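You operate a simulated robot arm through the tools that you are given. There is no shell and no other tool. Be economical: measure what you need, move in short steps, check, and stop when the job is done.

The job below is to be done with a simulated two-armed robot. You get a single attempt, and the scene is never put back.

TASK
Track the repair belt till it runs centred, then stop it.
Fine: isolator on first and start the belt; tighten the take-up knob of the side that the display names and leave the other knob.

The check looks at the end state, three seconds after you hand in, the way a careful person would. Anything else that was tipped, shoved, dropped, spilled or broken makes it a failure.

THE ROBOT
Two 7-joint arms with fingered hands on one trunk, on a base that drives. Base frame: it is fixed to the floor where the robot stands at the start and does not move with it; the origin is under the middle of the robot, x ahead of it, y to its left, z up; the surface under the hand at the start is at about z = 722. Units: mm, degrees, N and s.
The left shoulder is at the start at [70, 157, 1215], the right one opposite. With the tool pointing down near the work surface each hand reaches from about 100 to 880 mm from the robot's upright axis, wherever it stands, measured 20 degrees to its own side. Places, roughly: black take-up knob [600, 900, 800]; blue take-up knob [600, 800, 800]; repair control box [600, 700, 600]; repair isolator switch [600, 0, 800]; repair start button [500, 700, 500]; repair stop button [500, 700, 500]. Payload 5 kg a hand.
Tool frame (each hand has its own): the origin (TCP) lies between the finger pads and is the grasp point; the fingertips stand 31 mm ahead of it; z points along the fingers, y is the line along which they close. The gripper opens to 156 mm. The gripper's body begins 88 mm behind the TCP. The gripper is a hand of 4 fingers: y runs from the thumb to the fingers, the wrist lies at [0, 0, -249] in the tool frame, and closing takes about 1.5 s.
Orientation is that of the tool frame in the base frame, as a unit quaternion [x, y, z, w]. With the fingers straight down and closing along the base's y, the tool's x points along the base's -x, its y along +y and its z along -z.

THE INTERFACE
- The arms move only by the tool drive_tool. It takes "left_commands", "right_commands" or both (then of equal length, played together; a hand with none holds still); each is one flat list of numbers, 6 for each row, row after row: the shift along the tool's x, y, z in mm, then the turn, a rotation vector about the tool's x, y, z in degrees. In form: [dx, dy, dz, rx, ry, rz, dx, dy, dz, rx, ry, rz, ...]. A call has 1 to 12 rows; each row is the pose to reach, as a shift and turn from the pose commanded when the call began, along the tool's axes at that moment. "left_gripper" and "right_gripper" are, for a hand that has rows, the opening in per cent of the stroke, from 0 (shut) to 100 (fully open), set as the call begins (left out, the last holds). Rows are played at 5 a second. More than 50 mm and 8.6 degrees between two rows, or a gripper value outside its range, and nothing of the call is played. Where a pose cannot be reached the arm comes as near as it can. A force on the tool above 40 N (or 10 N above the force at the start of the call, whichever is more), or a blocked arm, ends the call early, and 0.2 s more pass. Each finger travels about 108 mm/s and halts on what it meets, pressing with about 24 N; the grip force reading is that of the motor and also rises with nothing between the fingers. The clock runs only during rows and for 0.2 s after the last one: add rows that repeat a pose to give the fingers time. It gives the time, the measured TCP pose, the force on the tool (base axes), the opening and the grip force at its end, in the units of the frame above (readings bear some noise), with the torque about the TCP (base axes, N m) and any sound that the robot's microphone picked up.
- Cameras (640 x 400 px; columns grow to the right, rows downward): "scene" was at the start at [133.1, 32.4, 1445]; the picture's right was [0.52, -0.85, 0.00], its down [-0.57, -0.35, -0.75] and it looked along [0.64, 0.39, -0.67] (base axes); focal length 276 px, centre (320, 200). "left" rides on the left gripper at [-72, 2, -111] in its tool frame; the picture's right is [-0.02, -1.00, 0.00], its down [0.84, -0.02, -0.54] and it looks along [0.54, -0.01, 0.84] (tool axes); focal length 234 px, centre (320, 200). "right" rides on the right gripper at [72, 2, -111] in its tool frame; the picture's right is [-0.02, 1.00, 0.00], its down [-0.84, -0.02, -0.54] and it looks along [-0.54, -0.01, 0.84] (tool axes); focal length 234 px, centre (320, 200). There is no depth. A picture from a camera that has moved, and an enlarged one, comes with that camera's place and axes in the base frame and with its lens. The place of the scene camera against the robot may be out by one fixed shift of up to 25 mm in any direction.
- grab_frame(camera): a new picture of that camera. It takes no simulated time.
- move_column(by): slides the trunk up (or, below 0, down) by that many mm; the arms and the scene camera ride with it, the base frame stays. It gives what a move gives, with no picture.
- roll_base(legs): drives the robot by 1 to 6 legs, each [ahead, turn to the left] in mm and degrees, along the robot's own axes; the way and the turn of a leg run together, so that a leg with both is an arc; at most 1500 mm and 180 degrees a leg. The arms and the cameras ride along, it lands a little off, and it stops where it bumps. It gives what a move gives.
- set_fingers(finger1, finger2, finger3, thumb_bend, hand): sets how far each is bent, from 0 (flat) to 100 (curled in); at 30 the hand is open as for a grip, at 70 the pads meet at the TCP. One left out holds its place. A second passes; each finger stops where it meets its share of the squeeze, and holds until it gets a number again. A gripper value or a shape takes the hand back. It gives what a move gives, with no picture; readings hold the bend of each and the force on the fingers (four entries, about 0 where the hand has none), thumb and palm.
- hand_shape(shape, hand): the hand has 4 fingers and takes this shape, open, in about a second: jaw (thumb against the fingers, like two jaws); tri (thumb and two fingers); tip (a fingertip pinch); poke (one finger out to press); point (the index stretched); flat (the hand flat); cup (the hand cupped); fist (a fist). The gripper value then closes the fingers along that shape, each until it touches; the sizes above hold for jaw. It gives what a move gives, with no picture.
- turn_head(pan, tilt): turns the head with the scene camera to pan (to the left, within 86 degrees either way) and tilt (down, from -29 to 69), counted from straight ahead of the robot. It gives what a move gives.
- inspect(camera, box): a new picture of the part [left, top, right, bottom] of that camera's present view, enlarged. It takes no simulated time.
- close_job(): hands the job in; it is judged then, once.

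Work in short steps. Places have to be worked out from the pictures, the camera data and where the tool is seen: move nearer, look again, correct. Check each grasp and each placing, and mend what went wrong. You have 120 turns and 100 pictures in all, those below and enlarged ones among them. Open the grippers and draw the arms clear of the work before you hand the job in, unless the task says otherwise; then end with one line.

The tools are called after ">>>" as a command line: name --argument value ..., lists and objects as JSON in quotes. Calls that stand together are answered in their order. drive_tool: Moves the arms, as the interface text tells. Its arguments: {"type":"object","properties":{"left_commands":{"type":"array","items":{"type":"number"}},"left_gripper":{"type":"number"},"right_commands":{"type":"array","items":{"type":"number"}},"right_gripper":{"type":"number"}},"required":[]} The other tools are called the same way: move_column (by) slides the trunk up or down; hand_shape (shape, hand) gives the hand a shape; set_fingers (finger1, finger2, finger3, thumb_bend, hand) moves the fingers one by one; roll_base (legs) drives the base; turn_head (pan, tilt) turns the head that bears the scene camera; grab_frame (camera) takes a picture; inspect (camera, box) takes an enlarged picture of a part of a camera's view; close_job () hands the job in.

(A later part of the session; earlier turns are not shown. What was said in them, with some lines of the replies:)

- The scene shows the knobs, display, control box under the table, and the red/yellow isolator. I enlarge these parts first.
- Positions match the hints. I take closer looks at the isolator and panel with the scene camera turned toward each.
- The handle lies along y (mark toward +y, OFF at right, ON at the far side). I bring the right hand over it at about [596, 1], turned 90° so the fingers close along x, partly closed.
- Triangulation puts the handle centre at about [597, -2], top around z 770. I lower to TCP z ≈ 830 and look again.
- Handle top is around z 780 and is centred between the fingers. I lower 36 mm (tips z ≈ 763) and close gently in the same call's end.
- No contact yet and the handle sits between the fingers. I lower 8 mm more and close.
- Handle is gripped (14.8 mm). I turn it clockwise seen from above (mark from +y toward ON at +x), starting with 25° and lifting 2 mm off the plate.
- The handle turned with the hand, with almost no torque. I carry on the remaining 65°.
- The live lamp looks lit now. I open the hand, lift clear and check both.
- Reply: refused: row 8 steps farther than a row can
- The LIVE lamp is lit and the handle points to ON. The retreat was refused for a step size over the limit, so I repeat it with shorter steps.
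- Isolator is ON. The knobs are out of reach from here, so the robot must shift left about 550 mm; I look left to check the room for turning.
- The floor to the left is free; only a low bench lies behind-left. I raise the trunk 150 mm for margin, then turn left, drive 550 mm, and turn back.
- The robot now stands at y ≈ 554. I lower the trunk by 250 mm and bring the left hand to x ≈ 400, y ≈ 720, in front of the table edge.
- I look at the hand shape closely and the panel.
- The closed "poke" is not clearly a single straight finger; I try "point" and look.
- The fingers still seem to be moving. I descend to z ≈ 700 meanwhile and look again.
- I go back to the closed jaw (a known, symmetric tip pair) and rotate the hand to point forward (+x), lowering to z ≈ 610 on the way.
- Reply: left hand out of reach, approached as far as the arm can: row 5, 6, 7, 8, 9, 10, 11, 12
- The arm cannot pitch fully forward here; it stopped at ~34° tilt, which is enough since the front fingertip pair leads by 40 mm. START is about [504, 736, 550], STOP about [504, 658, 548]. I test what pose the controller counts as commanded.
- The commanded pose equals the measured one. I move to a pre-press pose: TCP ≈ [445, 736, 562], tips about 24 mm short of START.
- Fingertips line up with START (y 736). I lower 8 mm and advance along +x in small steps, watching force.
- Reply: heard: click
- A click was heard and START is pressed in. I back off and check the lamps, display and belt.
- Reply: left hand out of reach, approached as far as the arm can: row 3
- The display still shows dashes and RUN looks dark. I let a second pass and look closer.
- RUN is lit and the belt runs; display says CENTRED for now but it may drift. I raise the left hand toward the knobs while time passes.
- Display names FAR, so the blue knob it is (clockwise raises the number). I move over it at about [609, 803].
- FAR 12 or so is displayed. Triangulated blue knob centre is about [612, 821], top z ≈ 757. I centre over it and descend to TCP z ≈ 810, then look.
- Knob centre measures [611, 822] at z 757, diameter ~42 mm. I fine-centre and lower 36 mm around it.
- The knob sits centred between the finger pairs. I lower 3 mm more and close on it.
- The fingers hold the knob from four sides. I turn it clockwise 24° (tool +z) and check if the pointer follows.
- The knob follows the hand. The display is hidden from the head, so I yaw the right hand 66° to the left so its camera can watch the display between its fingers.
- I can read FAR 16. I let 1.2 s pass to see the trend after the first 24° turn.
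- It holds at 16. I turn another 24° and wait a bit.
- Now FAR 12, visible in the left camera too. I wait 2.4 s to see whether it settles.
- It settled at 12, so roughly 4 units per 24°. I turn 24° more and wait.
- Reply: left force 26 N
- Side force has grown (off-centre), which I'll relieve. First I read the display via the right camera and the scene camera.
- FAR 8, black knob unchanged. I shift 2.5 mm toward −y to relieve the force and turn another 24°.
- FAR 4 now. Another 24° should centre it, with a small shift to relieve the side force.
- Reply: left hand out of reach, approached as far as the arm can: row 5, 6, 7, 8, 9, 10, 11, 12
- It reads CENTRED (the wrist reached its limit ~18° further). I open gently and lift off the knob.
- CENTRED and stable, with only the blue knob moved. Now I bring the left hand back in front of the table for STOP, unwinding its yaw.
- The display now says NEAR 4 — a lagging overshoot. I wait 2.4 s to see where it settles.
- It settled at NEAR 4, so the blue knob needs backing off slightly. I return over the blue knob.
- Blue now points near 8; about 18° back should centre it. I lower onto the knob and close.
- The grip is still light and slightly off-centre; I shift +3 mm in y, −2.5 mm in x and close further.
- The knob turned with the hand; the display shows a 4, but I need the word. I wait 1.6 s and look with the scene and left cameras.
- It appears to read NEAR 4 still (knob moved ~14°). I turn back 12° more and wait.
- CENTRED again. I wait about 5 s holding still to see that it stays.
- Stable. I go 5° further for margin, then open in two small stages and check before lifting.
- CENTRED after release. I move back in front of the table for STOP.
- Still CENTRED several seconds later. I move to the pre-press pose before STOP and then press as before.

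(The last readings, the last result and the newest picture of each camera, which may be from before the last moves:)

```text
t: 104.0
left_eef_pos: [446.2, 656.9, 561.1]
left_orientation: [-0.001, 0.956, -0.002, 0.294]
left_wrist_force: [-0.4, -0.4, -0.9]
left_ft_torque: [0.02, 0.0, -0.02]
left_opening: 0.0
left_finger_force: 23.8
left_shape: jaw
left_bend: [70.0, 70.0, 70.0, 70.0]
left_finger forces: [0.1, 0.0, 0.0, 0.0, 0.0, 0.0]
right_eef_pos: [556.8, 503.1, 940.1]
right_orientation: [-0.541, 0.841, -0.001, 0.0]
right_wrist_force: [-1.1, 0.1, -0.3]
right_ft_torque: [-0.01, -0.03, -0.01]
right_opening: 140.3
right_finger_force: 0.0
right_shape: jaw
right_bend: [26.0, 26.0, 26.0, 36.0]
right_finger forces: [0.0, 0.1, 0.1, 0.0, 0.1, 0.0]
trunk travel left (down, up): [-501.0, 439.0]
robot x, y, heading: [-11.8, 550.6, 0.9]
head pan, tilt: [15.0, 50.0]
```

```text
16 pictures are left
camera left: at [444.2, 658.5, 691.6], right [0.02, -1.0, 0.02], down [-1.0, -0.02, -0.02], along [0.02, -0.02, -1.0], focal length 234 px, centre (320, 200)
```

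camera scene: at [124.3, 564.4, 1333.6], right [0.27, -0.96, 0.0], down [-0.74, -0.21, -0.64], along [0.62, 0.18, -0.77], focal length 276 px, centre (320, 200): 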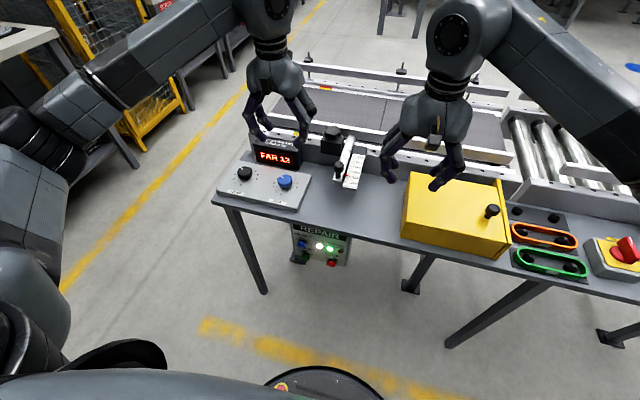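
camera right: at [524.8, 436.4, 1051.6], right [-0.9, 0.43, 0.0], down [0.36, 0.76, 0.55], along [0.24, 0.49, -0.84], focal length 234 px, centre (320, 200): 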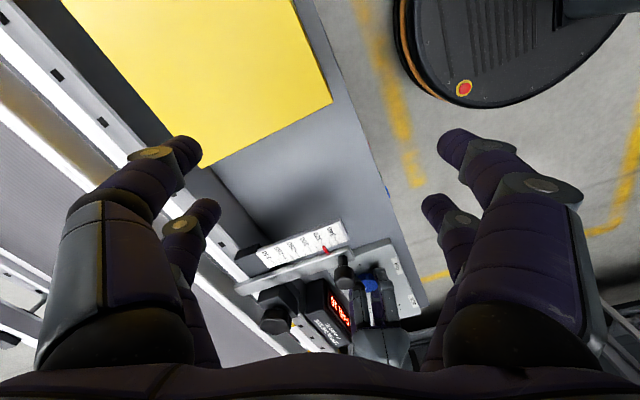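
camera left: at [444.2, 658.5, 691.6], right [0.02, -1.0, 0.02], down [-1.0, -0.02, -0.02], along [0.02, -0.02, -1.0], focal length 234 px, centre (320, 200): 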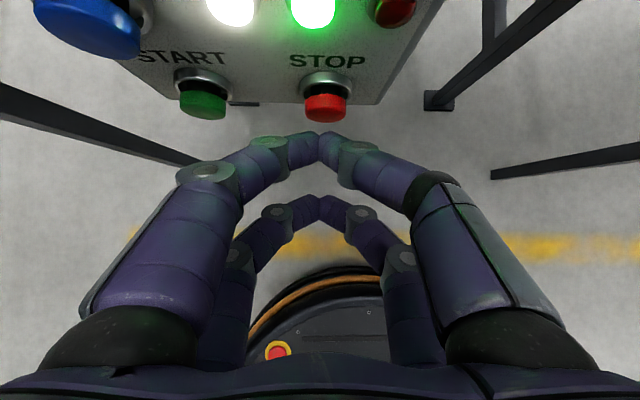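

STOP lines up (2 mm to −y). I press along +x as with START.

>>> drive_tool --left_commands '[0.4, -2, 11, 0, 0, 0, -12, -2, 17, 0, 0, 0, -15.3, -2, 19.2, 0, 0, 0, -18.6, -2, 21.4, 0, 0, 0]'

>>> drive_tool --left_commands '[15, 0, -10, 0, 0, 0, 38, 0, -26, 0, 0, 0, 38, 0, -26, 0, 0, 0, 38, 0, -26, 0, 0, 0, 38, 0, -26, 0, 0, 0]'

>>> grab_frame --camera "left"

>>> inspect --camera "scene" --box '[220, 60, 380, 220]'

```text
t: 105.0
left_eef_pos: [472.0, 653.3, 553.6]
left_orientation: [0.0, 0.956, -0.003, 0.293]
left_wrist_force: [-1.5, 0.5, -0.8]
left_ft_torque: [-0.04, 0.09, 0.05]
left_opening: 0.0
left_finger_force: 24.0
left_shape: jaw
left_bend: [70.0, 70.0, 70.0, 70.0]
left_finger forces: [0.0, 0.0, 0.1, 0.1, 0.1, 0.0]
right_eef_pos: [557.3, 502.4, 939.9]
right_orientation: [-0.541, 0.841, 0.0, 0.0]
right_wrist_force: [0.8, 1.0, 0.4]
right_ft_torque: [0.01, 0.01, 0.04]
right_opening: 139.8
right_finger_force: 0.1
right_shape: jaw
right_bend: [26.0, 26.0, 26.0, 36.0]
right_finger forces: [0.0, 0.0, 0.1, 0.0, 0.1, 0.1]
trunk travel left (down, up): [-501.0, 439.0]
robot x, y, heading: [-12.4, 557.1, 0.9]
head pan, tilt: [15.0, 50.0]
heard: click
```

```text
t: 106.2
left_eef_pos: [427.0, 655.8, 556.1]
left_orientation: [-0.001, 0.956, -0.001, 0.293]
left_wrist_force: [-0.2, 1.0, -0.8]
left_ft_torque: [0.0, -0.02, 0.01]
left_opening: 0.1
left_finger_force: 23.9
left_shape: jaw
left_bend: [70.0, 70.0, 70.0, 70.0]
left_finger forces: [0.1, 0.0, 0.0, 0.1, 0.1, 0.0]
right_eef_pos: [557.1, 503.1, 939.6]
right_orientation: [-0.541, 0.841, 0.0, 0.0]
right_wrist_force: [0.2, 0.2, 0.2]
right_ft_torque: [-0.03, 0.03, -0.02]
right_opening: 140.0
right_finger_force: 0.1
right_shape: jaw
right_bend: [26.0, 26.0, 26.0, 36.0]
right_finger forces: [0.0, 0.0, 0.0, 0.0, 0.1, 0.0]
trunk travel left (down, up): [-501.0, 439.0]
robot x, y, heading: [-12.5, 551.9, 0.5]
head pan, tilt: [15.0, 50.0]
```

```text
15 pictures are left
camera left: at [424.6, 656.7, 686.5], right [0.02, -1.0, 0.02], down [-1.0, -0.02, -0.02], along [0.02, -0.02, -1.0], focal length 234 px, centre (320, 200)
```

left: 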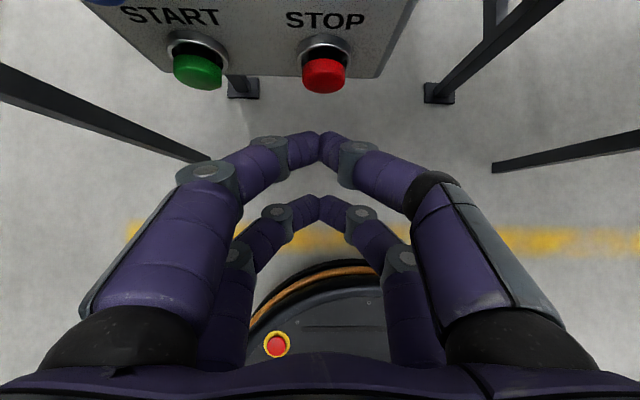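

```text
2.50 times, centred on (300, 140) of scene
camera zoom: at [125.1, 563.5, 1333.5], right [0.27, -0.96, 0.0], down [-0.74, -0.21, -0.64], along [0.62, 0.18, -0.77], focal length 690 px, centre (370, 350)
```

zoom: 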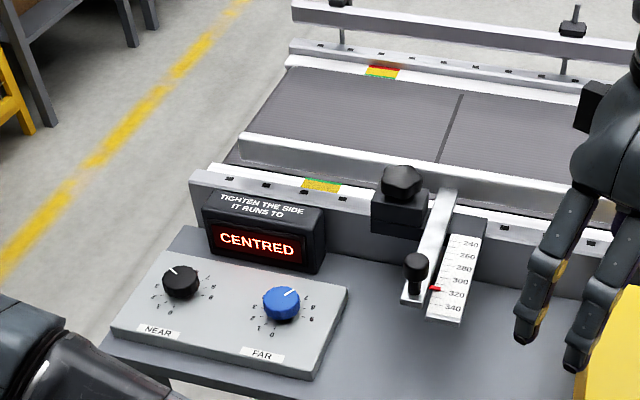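

A click was heard and RUN is off my view. I withdraw both hands upward with the left opened, then verify lamps and belt.

>>> drive_tool --left_commands '[-20, 0, -38, 0, 3.8, 0, -45, 0, -77, 0, 7.6, 0, -68, 0, -115, 0, 11.4, 0, -91, 0, -153, 0, 15.2, 0, -114, 0, -191, 0, 19, 0, -137, 0, -230, 0, 22.8, 0, -160, 0, -268, 0, 26.6, 0, -183, 0, -306, 0, 30.4, 0, -205, 0, -344, 0, 34.2, 0]' --right_commands '[0, 0, -15, 0, 0, 0, 0, 0, -30, 0, 0, 0, 0, 0, -45, 0, 0, 0, 0, 0, -60, 0, 0, 0, 0, 0, -75, 0, 0, 0, 0, 0, -90, 0, 0, 0, 0, 0, -105, 0, 0, 0, 0, 0, -120, 0, 0, 0, 0, 0, -120, 0, 0, 0]' --left_gripper 100 --right_gripper 100

>>> grab_frame --camera "scene"

>>> inspect --camera "scene" --box '[280, 210, 360, 270]'

>>> inspect --camera "scene" --box '[220, 60, 380, 220]'

```text
t: 108.2
left_eef_pos: [404.1, 655.7, 952.6]
left_orientation: [0.001, 1.0, -0.001, -0.001]
left_wrist_force: [-0.3, -0.4, -0.9]
left_ft_torque: [0.05, -0.03, 0.0]
left_opening: 156.0
left_finger_force: 0.0
left_shape: jaw
left_bend: [30.0, 30.0, 30.0, 30.0]
left_finger forces: [0.0, 0.1, 0.1, 0.0, 0.0, 0.0]
right_eef_pos: [557.7, 501.1, 1058.9]
right_orientation: [-0.541, 0.841, 0.0, 0.0]
right_wrist_force: [0.0, -0.9, -1.1]
right_ft_torque: [0.01, 0.0, -0.01]
right_opening: 156.0
right_finger_force: 0.0
right_shape: jaw
right_bend: [30.0, 30.0, 30.0, 30.0]
right_finger forces: [0.0, 0.0, 0.0, 0.0, 0.0, 0.1]
trunk travel left (down, up): [-501.0, 439.0]
robot x, y, heading: [-12.6, 552.5, 1.0]
head pan, tilt: [15.0, 50.0]
```

```text
13 pictures are left
camera scene: at [125.6, 562.6, 1333.4], right [0.27, -0.96, 0.0], down [-0.74, -0.21, -0.64], along [0.62, 0.18, -0.77], focal length 276 px, centre (320, 200)
```

scene: 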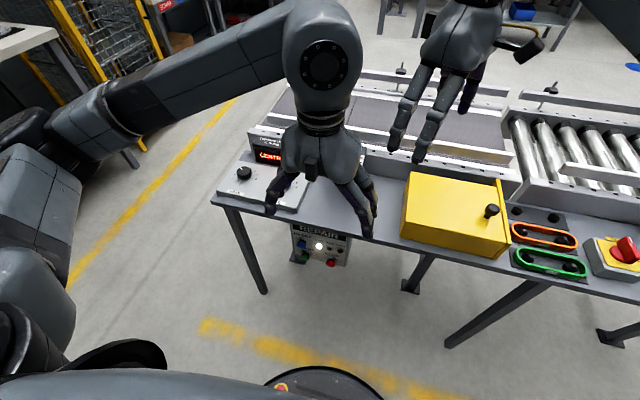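

```text
6.67 times, centred on (320, 240) of scene
camera zoom: at [125.6, 562.6, 1333.4], right [0.27, -0.96, 0.0], down [-0.74, -0.21, -0.64], along [0.62, 0.18, -0.77], focal length 1840 px, centre (320, -67)
```

zoom: 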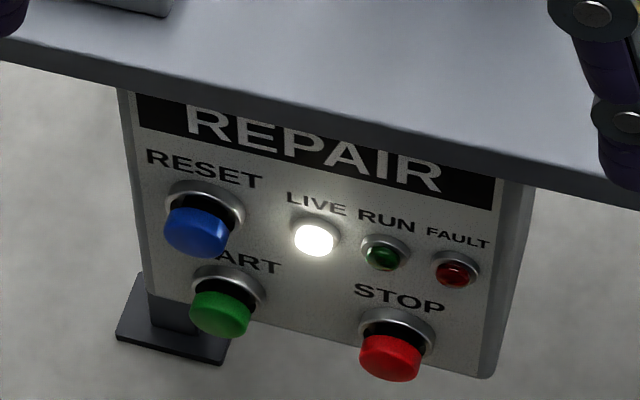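

```text
2.50 times, centred on (300, 140) of scene
camera zoom: at [125.6, 562.6, 1333.4], right [0.27, -0.96, 0.0], down [-0.74, -0.21, -0.64], along [0.62, 0.18, -0.77], focal length 690 px, centre (370, 350)
```

zoom: 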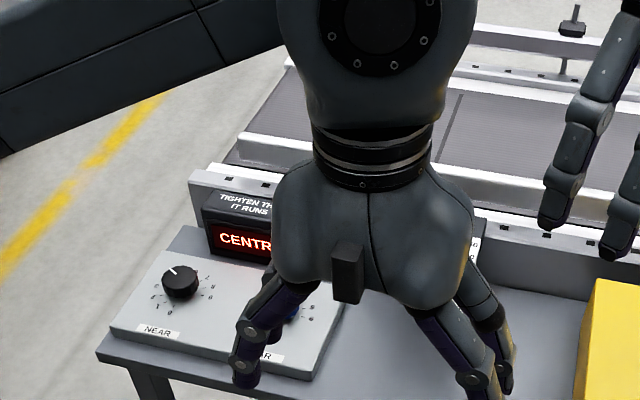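

RUN is off, the display reads CENTRED, the belt's seam hasn't moved, and both hands are open and clear. I hand the job in.

>>> close_job

```text
The job is handed in.
```

The repair belt is stopped, and its display reads CENTRED. I turned the isolator on, started the belt and tightened the blue FAR knob, the side the display named. It overshot to NEAR 4, so I backed that knob off slightly. It then read CENTRED while running, from before I let go of the knob until I pressed stop. The black NEAR knob was not touched, and the isolator is still on.
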